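You operate a simulated robot arm through the tools that you are given. There is no shell and no other tool. Be economical: measure what you need, move in short steps, check, and stop when the job is done.

Carry out the task below with a simulated robot arm. There is one attempt and no reset: what you move stays moved.

TASK
Put the cake stack and the pack marked "TEA" from the top of the wrapping bench on the round silver plate.
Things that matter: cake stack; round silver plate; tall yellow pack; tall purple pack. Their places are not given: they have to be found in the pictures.

It is judged by the outcome, as a careful person would: the job done as asked, and still so three seconds after it is handed in. It fails if anything else is knocked over, pushed out of place, dropped, spilled or broken.

THE ROBOT
A 7-joint arm with a two-finger parallel gripper, fixed in place. Base frame: the origin is at the foot of the arm, x ahead of it, y to its left, z up; the work surface is at about z = 0. Lengths are in mm, angles in rad, forces in N, time in s.
With the tool pointing down near the work surface it reaches from about 240 to 620 mm from the base axis. Its first joint turns from -1.152 to 1.152 rad. Payload 2.6 kg.
Tool frame: the origin (TCP) lies between the finger pads and is the grasp point; the fingertips stand 30 mm ahead of it; z points along the fingers, y is the line along which they close. The gripper opens to 94 mm. The fingers are 28 mm wide and 10 mm thick; the gripper's body (50 by 96 mm) begins 55 mm behind the TCP.
Orientation is that of the tool frame in the base frame, as a unit quaternion [w, x, y, z]. With the fingers straight down and closing along the base's y, the tool's x points along the base's -x, its y along +y and its z along -z.

THE INTERFACE
- The arm moves only by the tool servo_tool. Its argument "series" is a list of rows, each a list of 3 entries, a list of its own where there are three numbers: the shift along the base's x, y, z in mm, then the turn, a rotation vector about the base's x, y, z in rad, then the opening in per cent of the stroke, from 0 (shut) to 100 (fully open). In form: [[[x, y, z], [ax, ay, az], hand], ...]. A call has 1 to 8 rows; each row is the pose to reach, as a shift and turn from the pose commanded when the call began. A row lasts 0.2 s, in which the tool goes at most 50 mm and 0.15 rad; a call with a longer step from one row to the next is refused whole, and so is a gripper value outside its range. A pose out of reach is approached as far as the arm can. The call stops where the force on the tool passes 40 N (or 10 N more than at its start, if that is more) or the arm is blocked; 0.2 s more then pass. The fingers move at their own pace (about 72 mm/s each) and stop on an object; they squeeze with about 23 N. The grip force told is the motor's: it shows also when the fingers shut on nothing. Time passes only in rows, and 0.2 s behind the last, so rows that repeat a pose let the fingers close. It gives the time, the measured TCP pose, the force on the tool (base axes), the opening and the grip force at its end, in the units of the frame above (readings bear some noise).
- Cameras (640 x 400 px; columns grow to the right, rows downward): "scene" is fixed at [42.9, 431.9, 556]; the picture's right is [-0.69, -0.72, 0.00], its down [-0.44, 0.43, -0.79] and it looks along [0.57, -0.55, -0.61] (base axes); focal length 308 px, centre (320, 200). "wrist" rides on the gripper at [-37, 0, -58] in the tool frame; the picture's right is [0.00, -1.00, 0.00], its down [0.97, 0.00, -0.24] and it looks along [0.24, 0.00, 0.97] (tool axes); focal length 218 px, centre (320, 200).
- get_image(camera): a new picture of that camera. No time passes.
- probe_pixels(camera, pixels): for up to 12 pixels [column, row] of the newest picture of that camera ("zoom" is the newest enlarged one), the place [x, y, z] in the base frame of the surface seen there, good to about 2 mm, but the place of the scene camera against the robot may be out by one fixed shift of up to 12 mm in any direction. No time passes.
- close_up(camera, box): a new picture of the part [left, top, right, bottom] of that camera's present view, enlarged. No time passes.
- sign_off(): hands the job in; it is judged then, once.

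Work in short steps. Measure before you move; look again where a grasp or a placing could have gone wrong, and mend it. You have 60 turns and 22 pictures in all, the two below and enlarged ones among them. Open the gripper and draw the arm clear of the work before you hand the job in, unless the task says otherwise; then end with one line.

The tools are called after "Request:" as a command line: name --argument value ..., lists and objects as JSON in quotes. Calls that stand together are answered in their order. servo_tool: Moves the arm, as the interface text tells. Its arguments: {"type":"object","properties":{"series":{"type":"array","items":{"type":"array"}}},"required":["series"]} The other tools are called the same way: get_image (camera) takes a picture; probe_pixels (camera, pixels) gives the place of the surface under pixels of a picture; close_up (camera, box) takes an enlarged picture of a part of a camera's view; sign_off () hands the job in.

At the start:

```text
time: 0.0
tool_pos: [312.6, -168.8, 324.8]
orientation: [0.0, 0.0, 1.0, 0.0]
ft_force: [-0.6, 0.4, 0.2]
grip_width: 93.9
finger_force: 0.0
```

scene: 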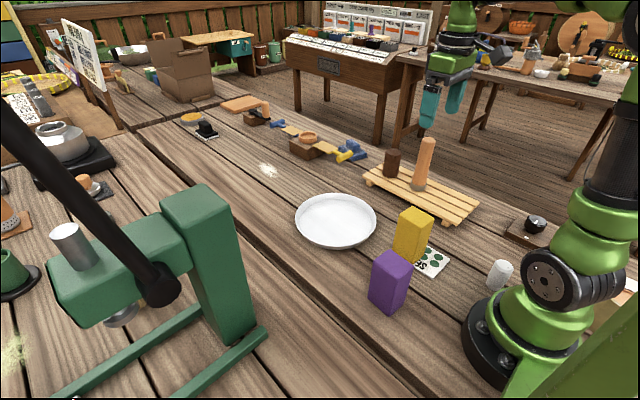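
wrist: 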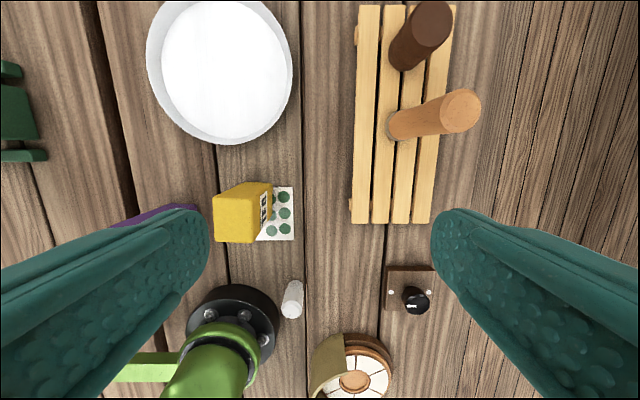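

The yellow pack (scene 412,235) shows lettering; a round layered object appears at the wrist picture's (352,372). I look closer at both.

Request:
close_up --camera "wrist" --box '[200, 170, 440, 400]'

Request:
close_up --camera "scene" --box '[280, 120, 560, 320]'

Request:
probe_pixels --camera "wrist" --pixels '[[225, 65], [240, 215], [265, 210], [292, 300], [365, 380], [345, 350], [355, 355], [410, 298], [425, 25], [460, 110], [375, 215], [160, 212]]'

Request:
probe_pixels --camera "scene" --pixels '[[335, 220], [412, 218], [392, 264], [410, 245], [385, 290], [625, 315], [302, 207], [368, 207], [428, 140], [392, 153]]'

```text
1.74 times, centred on (320, 285) of wrist
```

zoom: 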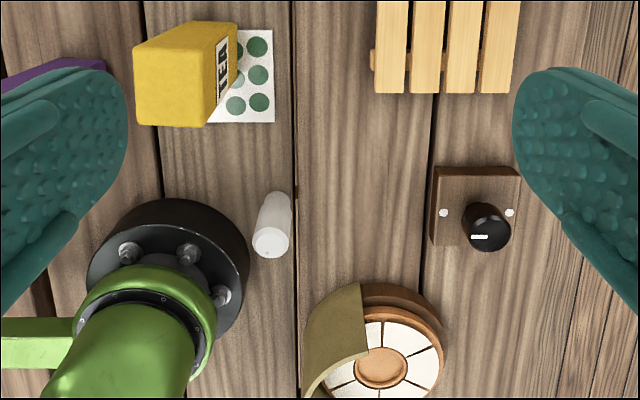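

```text
2.00 times, centred on (420, 220) of scene
```

zoom: 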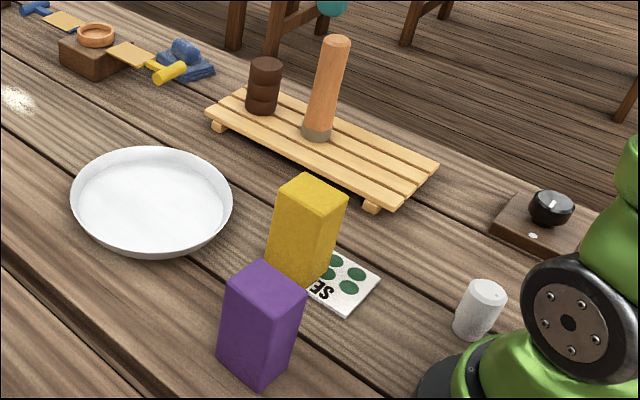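

```text
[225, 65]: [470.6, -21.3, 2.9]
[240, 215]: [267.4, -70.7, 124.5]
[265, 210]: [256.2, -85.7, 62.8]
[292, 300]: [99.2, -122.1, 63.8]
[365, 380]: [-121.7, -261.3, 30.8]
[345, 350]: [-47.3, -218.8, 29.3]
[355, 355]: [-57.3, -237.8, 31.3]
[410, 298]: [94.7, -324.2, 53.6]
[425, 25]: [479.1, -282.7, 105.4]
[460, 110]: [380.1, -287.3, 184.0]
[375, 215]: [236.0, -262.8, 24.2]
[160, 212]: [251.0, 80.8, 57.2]
```

```text
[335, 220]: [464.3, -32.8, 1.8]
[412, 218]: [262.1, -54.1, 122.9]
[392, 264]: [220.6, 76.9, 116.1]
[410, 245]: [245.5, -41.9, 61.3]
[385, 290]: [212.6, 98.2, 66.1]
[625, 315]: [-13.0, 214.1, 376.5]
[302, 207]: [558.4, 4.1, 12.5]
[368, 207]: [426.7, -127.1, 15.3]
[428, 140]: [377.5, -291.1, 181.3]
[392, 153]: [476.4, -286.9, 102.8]
```

The cake stack is likely the dark layered cylinder on the slatted rack (wrist 425,25), and the yellow pack shows "TEA". I enlarge both, to confirm and to measure.

Request:
close_up --camera "scene" --box '[350, 120, 490, 220]'

Request:
close_up --camera "scene" --box '[340, 200, 480, 320]'

Request:
probe_pixels --camera "wrist" --pixels '[[216, 199], [216, 238], [252, 240], [247, 194], [245, 217], [272, 187], [278, 237], [220, 142], [150, 65], [290, 65], [405, 60], [440, 10]]'

```text
4.00 times, centred on (420, 170) of scene
```

zoom: 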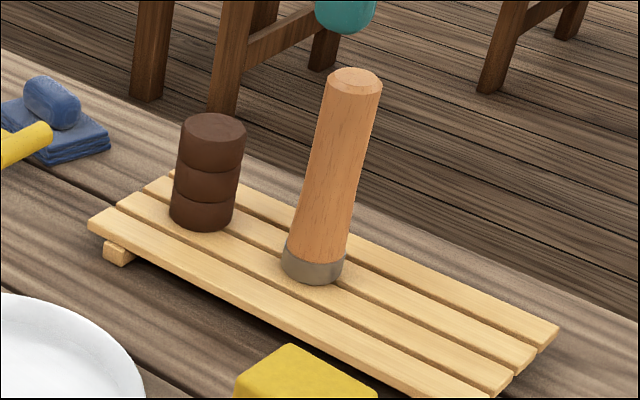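

```text
3.33 times, centred on (410, 260) of scene
```

zoom: 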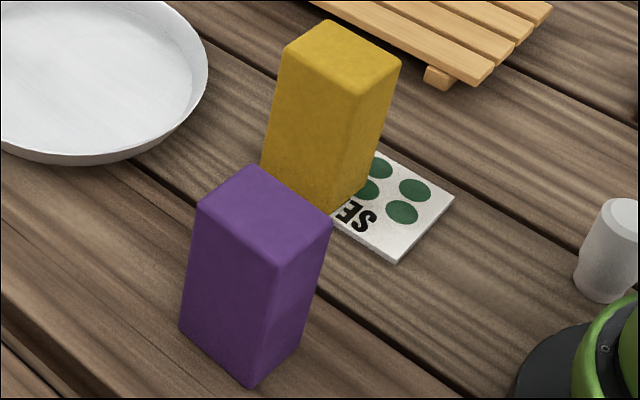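

```text
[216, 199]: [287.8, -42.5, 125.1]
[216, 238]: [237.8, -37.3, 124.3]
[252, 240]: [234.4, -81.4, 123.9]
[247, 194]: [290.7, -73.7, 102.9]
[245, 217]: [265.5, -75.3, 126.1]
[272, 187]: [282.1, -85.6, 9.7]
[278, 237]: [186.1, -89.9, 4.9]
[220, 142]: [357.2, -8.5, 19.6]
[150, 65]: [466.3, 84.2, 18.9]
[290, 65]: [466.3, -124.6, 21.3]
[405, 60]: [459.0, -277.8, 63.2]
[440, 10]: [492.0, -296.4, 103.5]
```

The cake stack is the three-layer brown cylinder (top about [478,-284,104]) on the rack (top z≈24), next to the mill. The TEA pack is yellow, with its top centred near [263,-60,125]. I move above the cake stack to measure it.

Request:
servo_tool --series '[[[33, -23, -15], [0, 0, 0], 100], [[66, -46, -30], [0, 0, 0], 100], [[99, -69, -45], [0, 0, 0], 100], [[132, -92, -60], [0, 0, 0], 100], [[163, -115, -75], [0, 0, 0], 100], [[163, -115, -75], [0, 0, 0], 100]]'

Request:
get_image --camera "wrist"

```text
time: 1.4
tool_pos: [476.3, -284.4, 248.7]
orientation: [0.0, -0.001, 1.0, 0.0]
ft_force: [-1.1, 0.2, 0.8]
grip_width: 94.0
finger_force: 0.1
```

```text
15 pictures are left
```

wrist: 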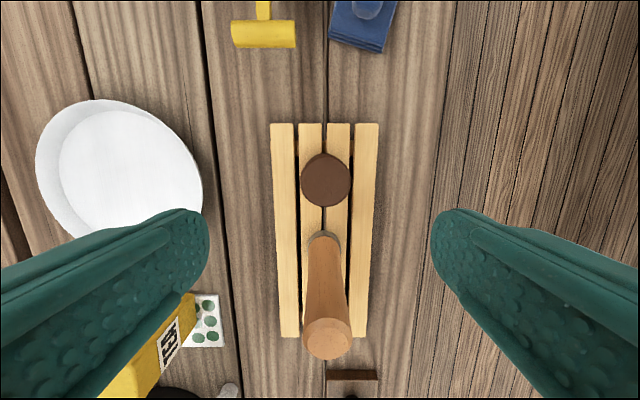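

Request:
probe_pixels --camera "wrist" --pixels '[[326, 180], [304, 180], [348, 180], [326, 157], [326, 202], [327, 345], [326, 242], [309, 145], [120, 113], [61, 170], [190, 170], [130, 170]]'

```text
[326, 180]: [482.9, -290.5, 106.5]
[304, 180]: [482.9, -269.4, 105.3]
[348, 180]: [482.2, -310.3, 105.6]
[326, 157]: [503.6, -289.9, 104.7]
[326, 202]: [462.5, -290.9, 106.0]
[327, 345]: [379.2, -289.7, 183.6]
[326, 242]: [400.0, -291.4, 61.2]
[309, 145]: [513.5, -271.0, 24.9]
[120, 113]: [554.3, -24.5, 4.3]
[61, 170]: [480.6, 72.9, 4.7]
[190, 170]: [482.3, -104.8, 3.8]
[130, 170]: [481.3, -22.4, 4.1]
```

The cake is centred at [483,-290] with radius about 22 and top at 105. I line up and descend to z≈62, then close.

Request:
servo_tool --series '[[[7, -6, -20], [0, 0, 0], 100], [[7, -6, -60], [0, 0, 0], 100], [[7, -6, -100], [0, 0, 0], 100], [[7, -6, -135], [0, 0, 0], 100], [[7, -6, -165], [0, 0, 0], 100], [[7, -6, -187], [0, 0, 0], 100], [[7, -6, -187], [0, 0, 0], 100]]'

Request:
get_image --camera "scene"

```text
time: 3.0
tool_pos: [484.7, -289.7, 63.7]
orientation: [-0.001, 0.0, 1.0, -0.001]
ft_force: [-0.6, 0.2, 0.0]
grip_width: 93.9
finger_force: 0.0
```

```text
14 pictures are left
```

scene: 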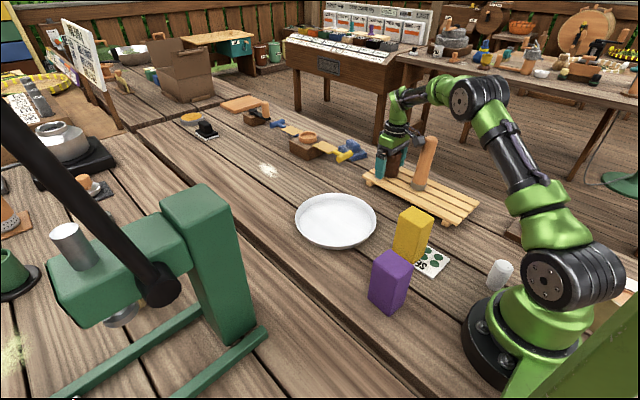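

Fingers straddle the cake and the mill is still standing. I close and wait.

Request:
servo_tool --series '[[[0, 0, -2], [0, 0, 0], 70], [[0, 0, -2], [0, 0, 0], 30], [[0, 0, -2], [0, 0, 0], 30], [[0, 0, -2], [0, 0, 0], 30]]'

```text
time: 4.0
tool_pos: [484.3, -290.6, 61.1]
orientation: [0.0, 0.001, 1.0, 0.0]
ft_force: [-0.2, 0.8, 1.6]
grip_width: 49.3
finger_force: 23.0
```

It grips at 49 mm with 23 N. I lift straight up.

Request:
servo_tool --series '[[[0, 0, 8], [0, 0, 0], 30], [[0, 0, 25], [0, 0, 0], 30], [[0, 0, 50], [0, 0, 0], 30], [[0, 0, 80], [0, 0, 0], 30], [[0, 0, 110], [0, 0, 0], 30], [[0, 0, 110], [0, 0, 0], 30]]'

Request:
get_image --camera "scene"

```text
time: 5.4
tool_pos: [483.3, -290.4, 170.1]
orientation: [0.0, 0.0, 1.0, 0.0]
ft_force: [0.8, 0.5, -2.2]
grip_width: 49.2
finger_force: 22.7
```

```text
13 pictures are left
```

scene: 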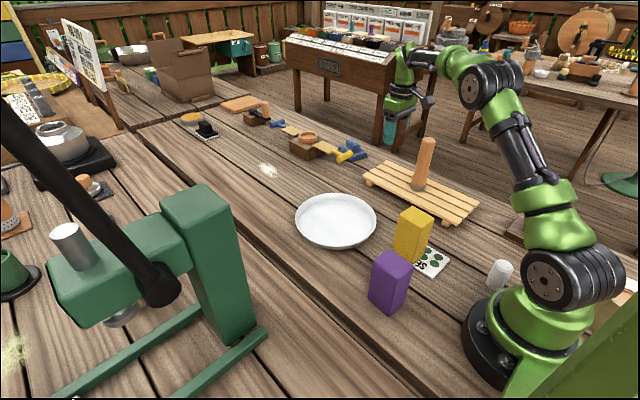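

The rack is empty and the mill stands, so the cake is held. I carry it to above the plate's far half at [510,-17].

Request:
servo_tool --series '[[[5, 40, 10], [0, 0, 0], 30], [[9, 80, 10], [0, 0, 0], 30], [[13, 120, 10], [0, 0, 0], 30], [[17, 160, 10], [0, 0, 0], 30], [[21, 200, 10], [0, 0, 0], 30], [[25, 240, 10], [0, 0, 0], 30], [[27, 273, 10], [0, 0, 0], 30], [[27, 273, 10], [0, 0, 0], 30]]'

Request:
get_image --camera "wrist"

```text
time: 7.2
tool_pos: [509.0, -17.1, 180.1]
orientation: [0.0, 0.0, 1.0, 0.0]
ft_force: [-0.7, 0.5, -1.7]
grip_width: 49.2
finger_force: 23.2
```

```text
12 pictures are left
```

wrist: 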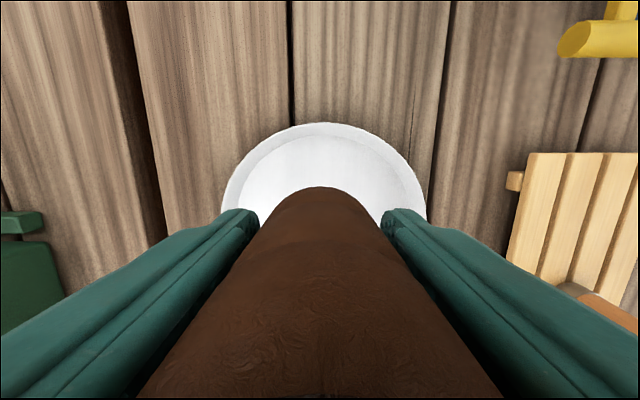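

Cake centred in x over the far half of the plate. Its bottom is about 36 mm under the TCP and the plate floor is at about 4, so I descend to TCP z≈41.

Request:
servo_tool --series '[[[0, 0, -40], [0, 0, 0], 30], [[0, 0, -80], [0, 0, 0], 30], [[0, 0, -110], [0, 0, 0], 30], [[0, 0, -125], [0, 0, 0], 30], [[0, 0, -133], [0, 0, 0], 30], [[0, 0, -137], [0, 0, 0], 30], [[0, 0, -139], [0, 0, 0], 30], [[0, 0, -139], [0, 0, 0], 30]]'

```text
time: 9.0
tool_pos: [510.8, -16.2, 41.0]
orientation: [0.0, 0.0, 1.0, 0.0]
ft_force: [-0.2, -0.4, -2.2]
grip_width: 48.9
finger_force: 22.8
```

No contact yet (force still −2 N in z), so I lower a few mm at a time.

Request:
servo_tool --series '[[[0, 0, -1], [0, 0, 0], 30], [[0, 0, -2], [0, 0, 0], 30], [[0, 0, -2], [0, 0, 0], 30]]'

Request:
close_up --camera "scene" --box '[270, 140, 410, 260]'

```text
time: 9.8
tool_pos: [510.9, -17.0, 40.2]
orientation: [0.001, -0.001, 1.0, 0.0]
ft_force: [-3.2, -1.7, 8.6]
grip_width: 49.0
finger_force: 23.0
```

```text
3.33 times, centred on (340, 200) of scene
```

zoom: 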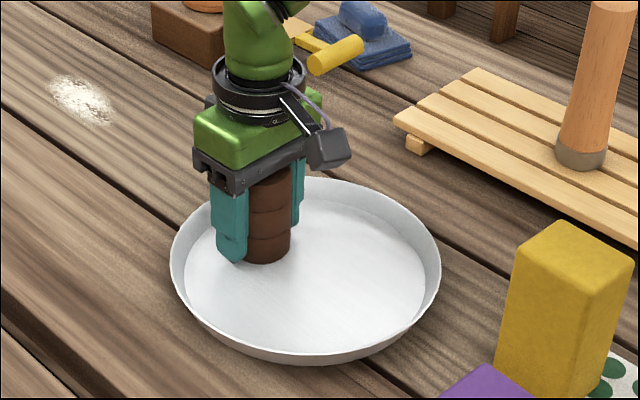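

Contact is made (+9 N) and the cake stands on the plate. I open and rise straight up.

Request:
servo_tool --series '[[[0, 0, 0.5], [0, 0, 0], 60], [[0, 0, 0.5], [0, 0, 0], 90], [[0, 0, 0.5], [0, 0, 0], 90], [[0, 0, 25], [0, 0, 0], 90], [[0, 0, 65], [0, 0, 0], 90], [[0, 0, 110], [0, 0, 0], 90], [[0, 0, 155], [0, 0, 0], 100], [[0, 0, 200], [0, 0, 0], 100]]'

Request:
get_image --camera "wrist"

```text
time: 11.6
tool_pos: [508.4, -17.8, 241.3]
orientation: [0.0, 0.001, 1.0, 0.0]
ft_force: [-0.3, -0.1, -0.5]
grip_width: 94.0
finger_force: 0.1
```

```text
10 pictures are left
```

wrist: 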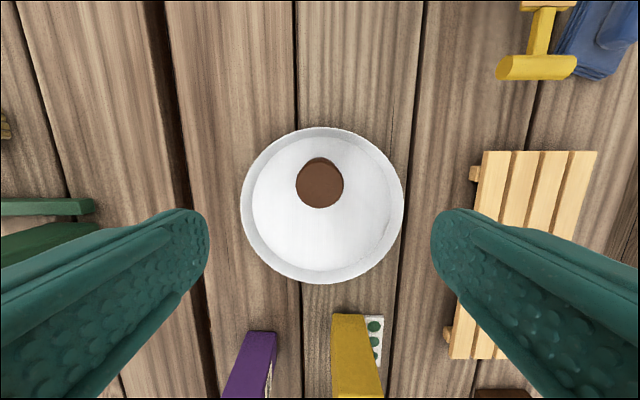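

The cake stands upright on the plate (320,185). Next I go above the yellow pack to measure it.

Request:
servo_tool --series '[[[-40, -7, 10], [0, 0, 0], 100], [[-85, -15, 10], [0, 0, 0], 100], [[-130, -23, 10], [0, 0, 0], 100], [[-175, -31, 10], [0, 0, 0], 100], [[-215, -38, 10], [0, 0, 0], 100], [[-246, -43, 10], [0, 0, 0], 100], [[-246, -43, 10], [0, 0, 0], 100]]'

Request:
get_image --camera "wrist"

```text
time: 13.2
tool_pos: [263.2, -61.3, 251.1]
orientation: [-0.001, 0.0, 1.0, 0.0]
ft_force: [0.5, 0.4, -0.6]
grip_width: 94.0
finger_force: 0.1
```

```text
9 pictures are left
```

wrist: 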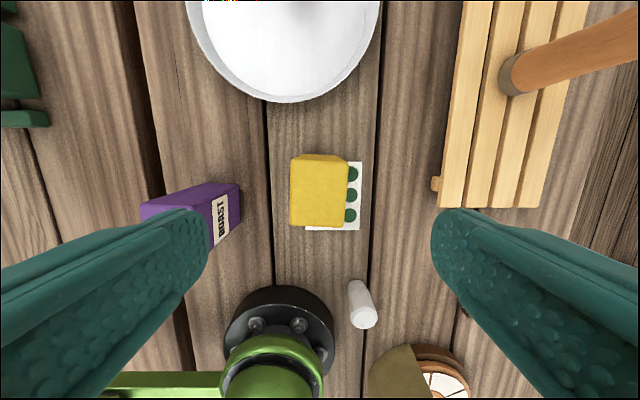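

Purple reads "BORST", so yellow is the TEA pack. I measure its top corners, the card and the purple pack.

Request:
probe_pixels --camera "wrist" --pixels '[[295, 160], [293, 190], [292, 222], [345, 164], [346, 195], [343, 224], [320, 190], [320, 157], [320, 224], [358, 166], [357, 226], [238, 205]]'

Request:
close_up --camera "wrist" --box '[260, 130, 400, 250]'

```text
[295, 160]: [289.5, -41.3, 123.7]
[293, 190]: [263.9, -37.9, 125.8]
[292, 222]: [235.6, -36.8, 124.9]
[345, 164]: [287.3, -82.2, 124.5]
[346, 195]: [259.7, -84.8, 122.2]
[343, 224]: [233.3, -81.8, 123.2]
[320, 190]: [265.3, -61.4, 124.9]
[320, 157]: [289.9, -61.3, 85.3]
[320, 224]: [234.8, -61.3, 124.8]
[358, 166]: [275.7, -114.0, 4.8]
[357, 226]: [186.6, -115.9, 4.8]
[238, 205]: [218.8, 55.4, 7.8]
```

```text
3.33 times, centred on (330, 190) of wrist
```

zoom: 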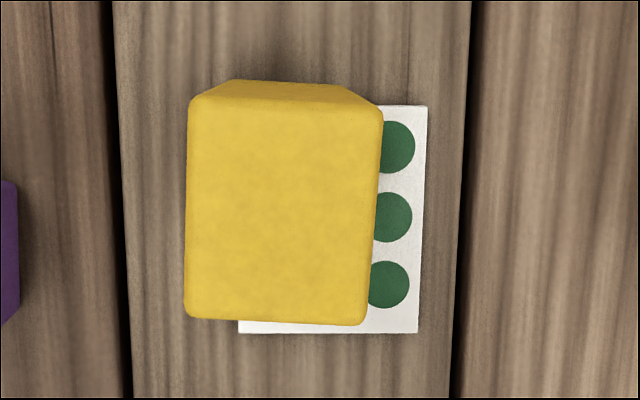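

The pack is centred at about [262,-61], top 125, turned roughly −0.05 rad, and partly over a flat card. I go down straight to TCP z≈81 and leave the card untouched.

Request:
servo_tool --series '[[[-1.5, 0, -30], [0, 0, -0.05], 100], [[-1.5, 0, -70], [0, 0, -0.05], 100], [[-1.5, 0, -110], [0, 0, -0.05], 100], [[-1.5, 0, -145], [0, 0, -0.05], 100], [[-1.5, 0, -170], [0, 0, -0.05], 100], [[-1.5, 0, -170], [0, 0, -0.05], 60], [[-1.5, 0, -170], [0, 0, -0.05], 30], [[-1.5, 0, -170], [0, 0, -0.05], 30]]'

Request:
close_up --camera "scene" --box '[340, 180, 480, 320]'

```text
time: 15.0
tool_pos: [265.1, -57.5, 79.9]
orientation: [-0.001, 0.026, 1.0, 0.001]
ft_force: [-0.2, 0.4, 0.0]
grip_width: 54.2
finger_force: 22.9
```

```text
2.86 times, centred on (410, 250) of scene
```

zoom: 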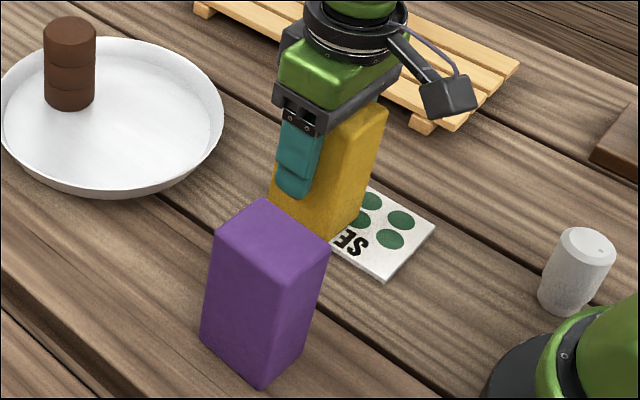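

The pack is gripped (54 mm, 23 N) and the card hasn't moved. I lift straight up.

Request:
servo_tool --series '[[[0, 0, 5], [0, 0, 0], 30], [[0, 0, 15], [0, 0, 0], 30], [[0, 0, 30], [0, 0, 0], 30], [[0, 0, 60], [0, 0, 0], 30], [[0, 0, 90], [0, 0, 0], 30], [[0, 0, 120], [0, 0, 0], 30], [[0, 0, 120], [0, 0, 0], 30]]'

Request:
close_up --camera "scene" --box '[280, 100, 520, 320]'

```text
time: 16.6
tool_pos: [264.5, -59.7, 198.9]
orientation: [0.0, 0.024, 1.0, 0.001]
ft_force: [-0.2, 0.0, -1.3]
grip_width: 53.9
finger_force: 23.0
```

```text
1.82 times, centred on (400, 210) of scene
```

zoom: 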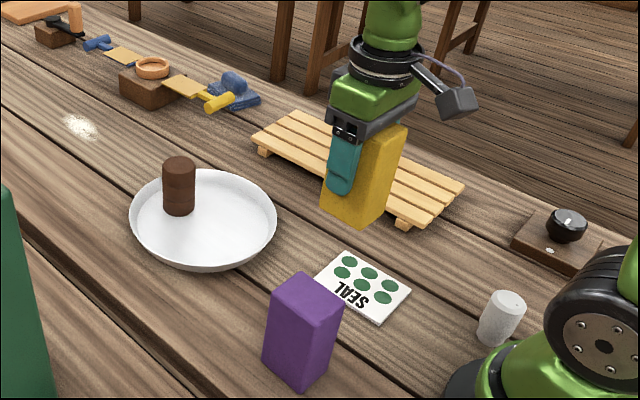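

The pack is clear and the "SEAL" card lies where it was. I carry the pack to above the near half of the plate at [428,-17].

Request:
servo_tool --series '[[[40, 10, 0], [0, 0, 0.05], 30], [[80, 20, 0], [0, 0, 0.05], 30], [[120, 32, 0], [0, 0, 0.05], 30], [[150, 40, 0], [0, 0, 0.05], 30], [[166, 43, 0], [0, 0, 0.05], 30], [[166, 43, -30], [0, 0, 0.05], 30], [[166, 43, -70], [0, 0, 0.05], 30], [[166, 43, -70], [0, 0, 0.05], 30]]'

Request:
close_up --camera "scene" --box '[260, 120, 440, 270]'

```text
time: 18.4
tool_pos: [427.7, -16.5, 128.6]
orientation: [0.0, 0.0, 1.0, 0.0]
ft_force: [-0.6, 0.3, -1.8]
grip_width: 54.1
finger_force: 23.3
```

```text
2.67 times, centred on (350, 195) of scene
```

zoom: 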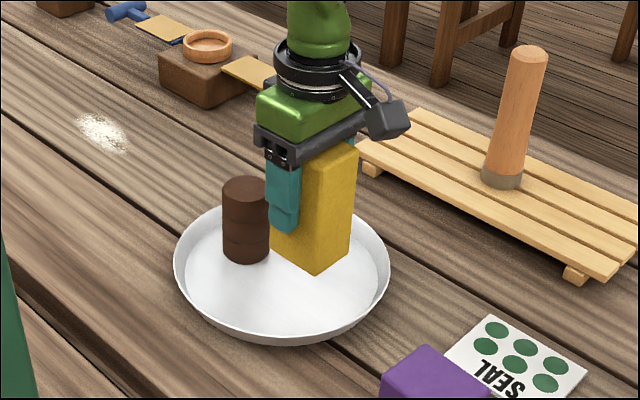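

The pack is over the plate, clear of the cake. I lower it 42 mm, then creep down.

Request:
servo_tool --series '[[[0, 0, -20], [0, 0, 0], 30], [[0, 0, -36], [0, 0, 0], 30], [[0, 0, -42], [0, 0, 0], 30], [[0, 0, -44], [0, 0, 0], 30], [[0, 0, -45], [0, 0, 0], 30], [[0, 0, -45], [0, 0, 0], 30]]'

```text
time: 19.8
tool_pos: [429.2, -15.3, 83.8]
orientation: [0.0, 0.0, 1.0, -0.001]
ft_force: [-0.2, -0.3, -2.2]
grip_width: 53.9
finger_force: 23.4
```

Request:
servo_tool --series '[[[0, 0, -1], [0, 0, 0], 30], [[0, 0, -2], [0, 0, 0], 30], [[0, 0, -2], [0, 0, 0], 30]]'

```text
time: 20.6
tool_pos: [429.6, -16.3, 82.6]
orientation: [0.0, -0.001, 1.0, 0.0]
ft_force: [1.0, 0.5, -1.7]
grip_width: 54.3
finger_force: 23.0
```

No contact yet, so I go on down in 0.5–1 mm steps.

Request:
servo_tool --series '[[[0, 0, -1], [0, 0, 0], 30], [[0, 0, -1.5], [0, 0, 0], 30], [[0, 0, -1.5], [0, 0, 0], 30]]'

```text
time: 21.4
tool_pos: [430.0, -17.1, 80.0]
orientation: [0.0, 0.0, 1.0, -0.001]
ft_force: [0.0, -0.3, -1.8]
grip_width: 54.0
finger_force: 22.4
```

Request:
servo_tool --series '[[[0, 0, -1], [0, 0, 0], 30], [[0, 0, -1.5], [0, 0, 0], 30], [[0, 0, -1.5], [0, 0, 0], 30]]'

Request:
close_up --camera "scene" --box '[280, 160, 420, 260]'

```text
time: 22.2
tool_pos: [430.1, -16.5, 78.8]
orientation: [0.0, 0.0, 1.0, 0.0]
ft_force: [0.3, -0.5, -1.7]
grip_width: 54.2
finger_force: 23.2
```

```text
4.00 times, centred on (350, 210) of scene
```

zoom: 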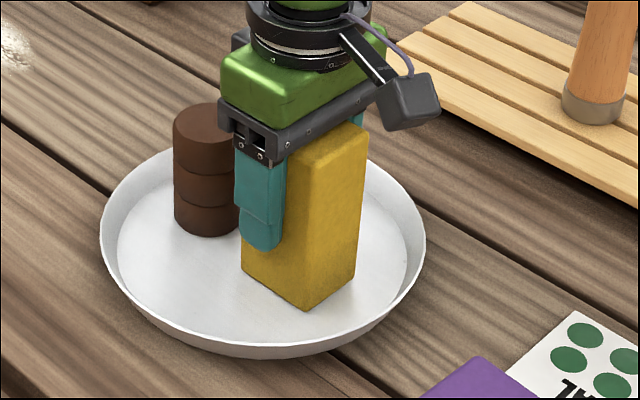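

It hovers about a millimetre above the floor; I continue down.

Request:
servo_tool --series '[[[0, 0, -0.7], [0, 0, 0], 30], [[0, 0, -1.4], [0, 0, 0], 30], [[0, 0, -1.4], [0, 0, 0], 30]]'

```text
time: 23.0
tool_pos: [429.0, -16.2, 77.7]
orientation: [0.0, 0.0, 1.0, 0.0]
ft_force: [-0.3, -0.9, 2.2]
grip_width: 54.1
finger_force: 23.2
```

Force turned to +2 N, a light contact. One small press, then I open and rise.

Request:
servo_tool --series '[[[0, 0, -0.4], [0, 0, 0], 30], [[0, 0, -0.4], [0, 0, 0], 65], [[0, 0, -0.4], [0, 0, 0], 90], [[0, 0, -0.4], [0, 0, 0], 90], [[0, 0, 25], [0, 0, 0], 90], [[0, 0, 65], [0, 0, 0], 90], [[0, 0, 110], [0, 0, 0], 90], [[0, 0, 155], [0, 0, 0], 90]]'

Request:
servo_tool --series '[[[-30, -35, 10], [0, 0, 0], 90], [[-60, -70, 20], [0, 0, 0], 90], [[-90, -105, 30], [0, 0, 0], 90], [[-115, -150, 40], [0, 0, 0], 90], [[-115, -150, 60], [0, 0, 0], 90]]'

Request:
get_image --camera "scene"

Request:
get_image --camera "wrist"

```text
time: 24.8
tool_pos: [430.6, -15.5, 234.4]
orientation: [0.0, 0.0, 1.0, 0.0]
ft_force: [0.0, 0.1, 0.2]
grip_width: 84.6
finger_force: 0.0
```

```text
refused: row 4 steps farther than a row can; nothing moved
```

```text
3 pictures are left
```

scene: 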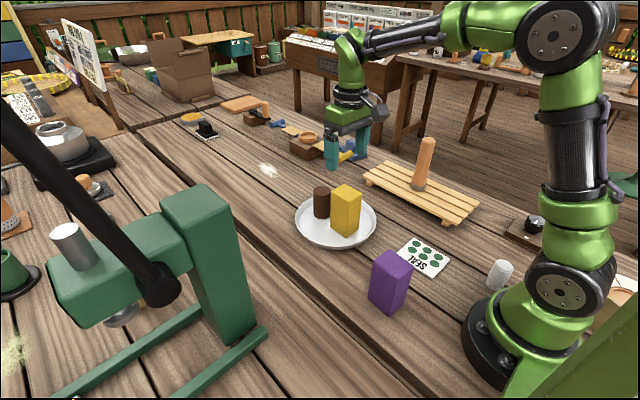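

```text
2 pictures are left
```

wrist: 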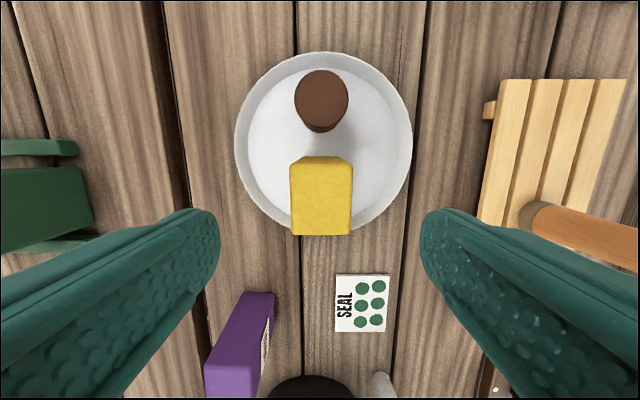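

Both items stand upright on the plate and everything else is in place. I draw the arm up and away toward its starting place, in smaller steps.

Request:
servo_tool --series '[[[-5, -5, 40], [0, 0, 0], 90], [[-30, -40, 50], [0, 0, 0], 90], [[-55, -75, 60], [0, 0, 0], 90], [[-80, -110, 70], [0, 0, 0], 90], [[-105, -145, 80], [0, 0, 0], 90], [[-105, -145, 80], [0, 0, 0], 90]]'

Request:
get_image --camera "scene"

```text
time: 26.2
tool_pos: [323.1, -163.9, 311.2]
orientation: [0.0, 0.0, 1.0, -0.001]
ft_force: [-0.2, -0.3, -0.4]
grip_width: 84.8
finger_force: 0.0
```

```text
1 pictures are left
```

scene: 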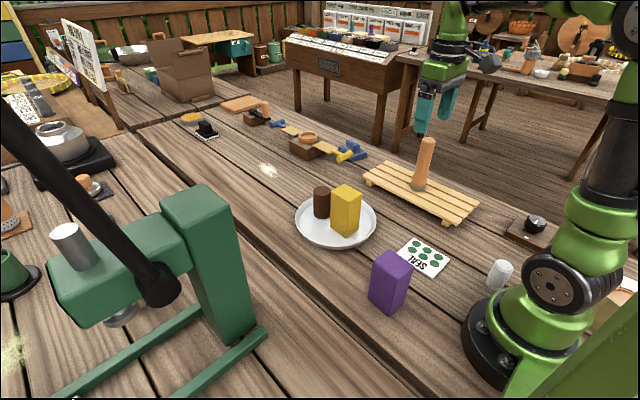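

The arm is clear and both items stand on the plate, so I hand the job in.

Request:
sign_off

```text
The job is handed in.
```

The cake stack and the yellow "TEA" pack are standing upright on the round silver plate, nothing else looks disturbed in the last picture, and the job is handed in.
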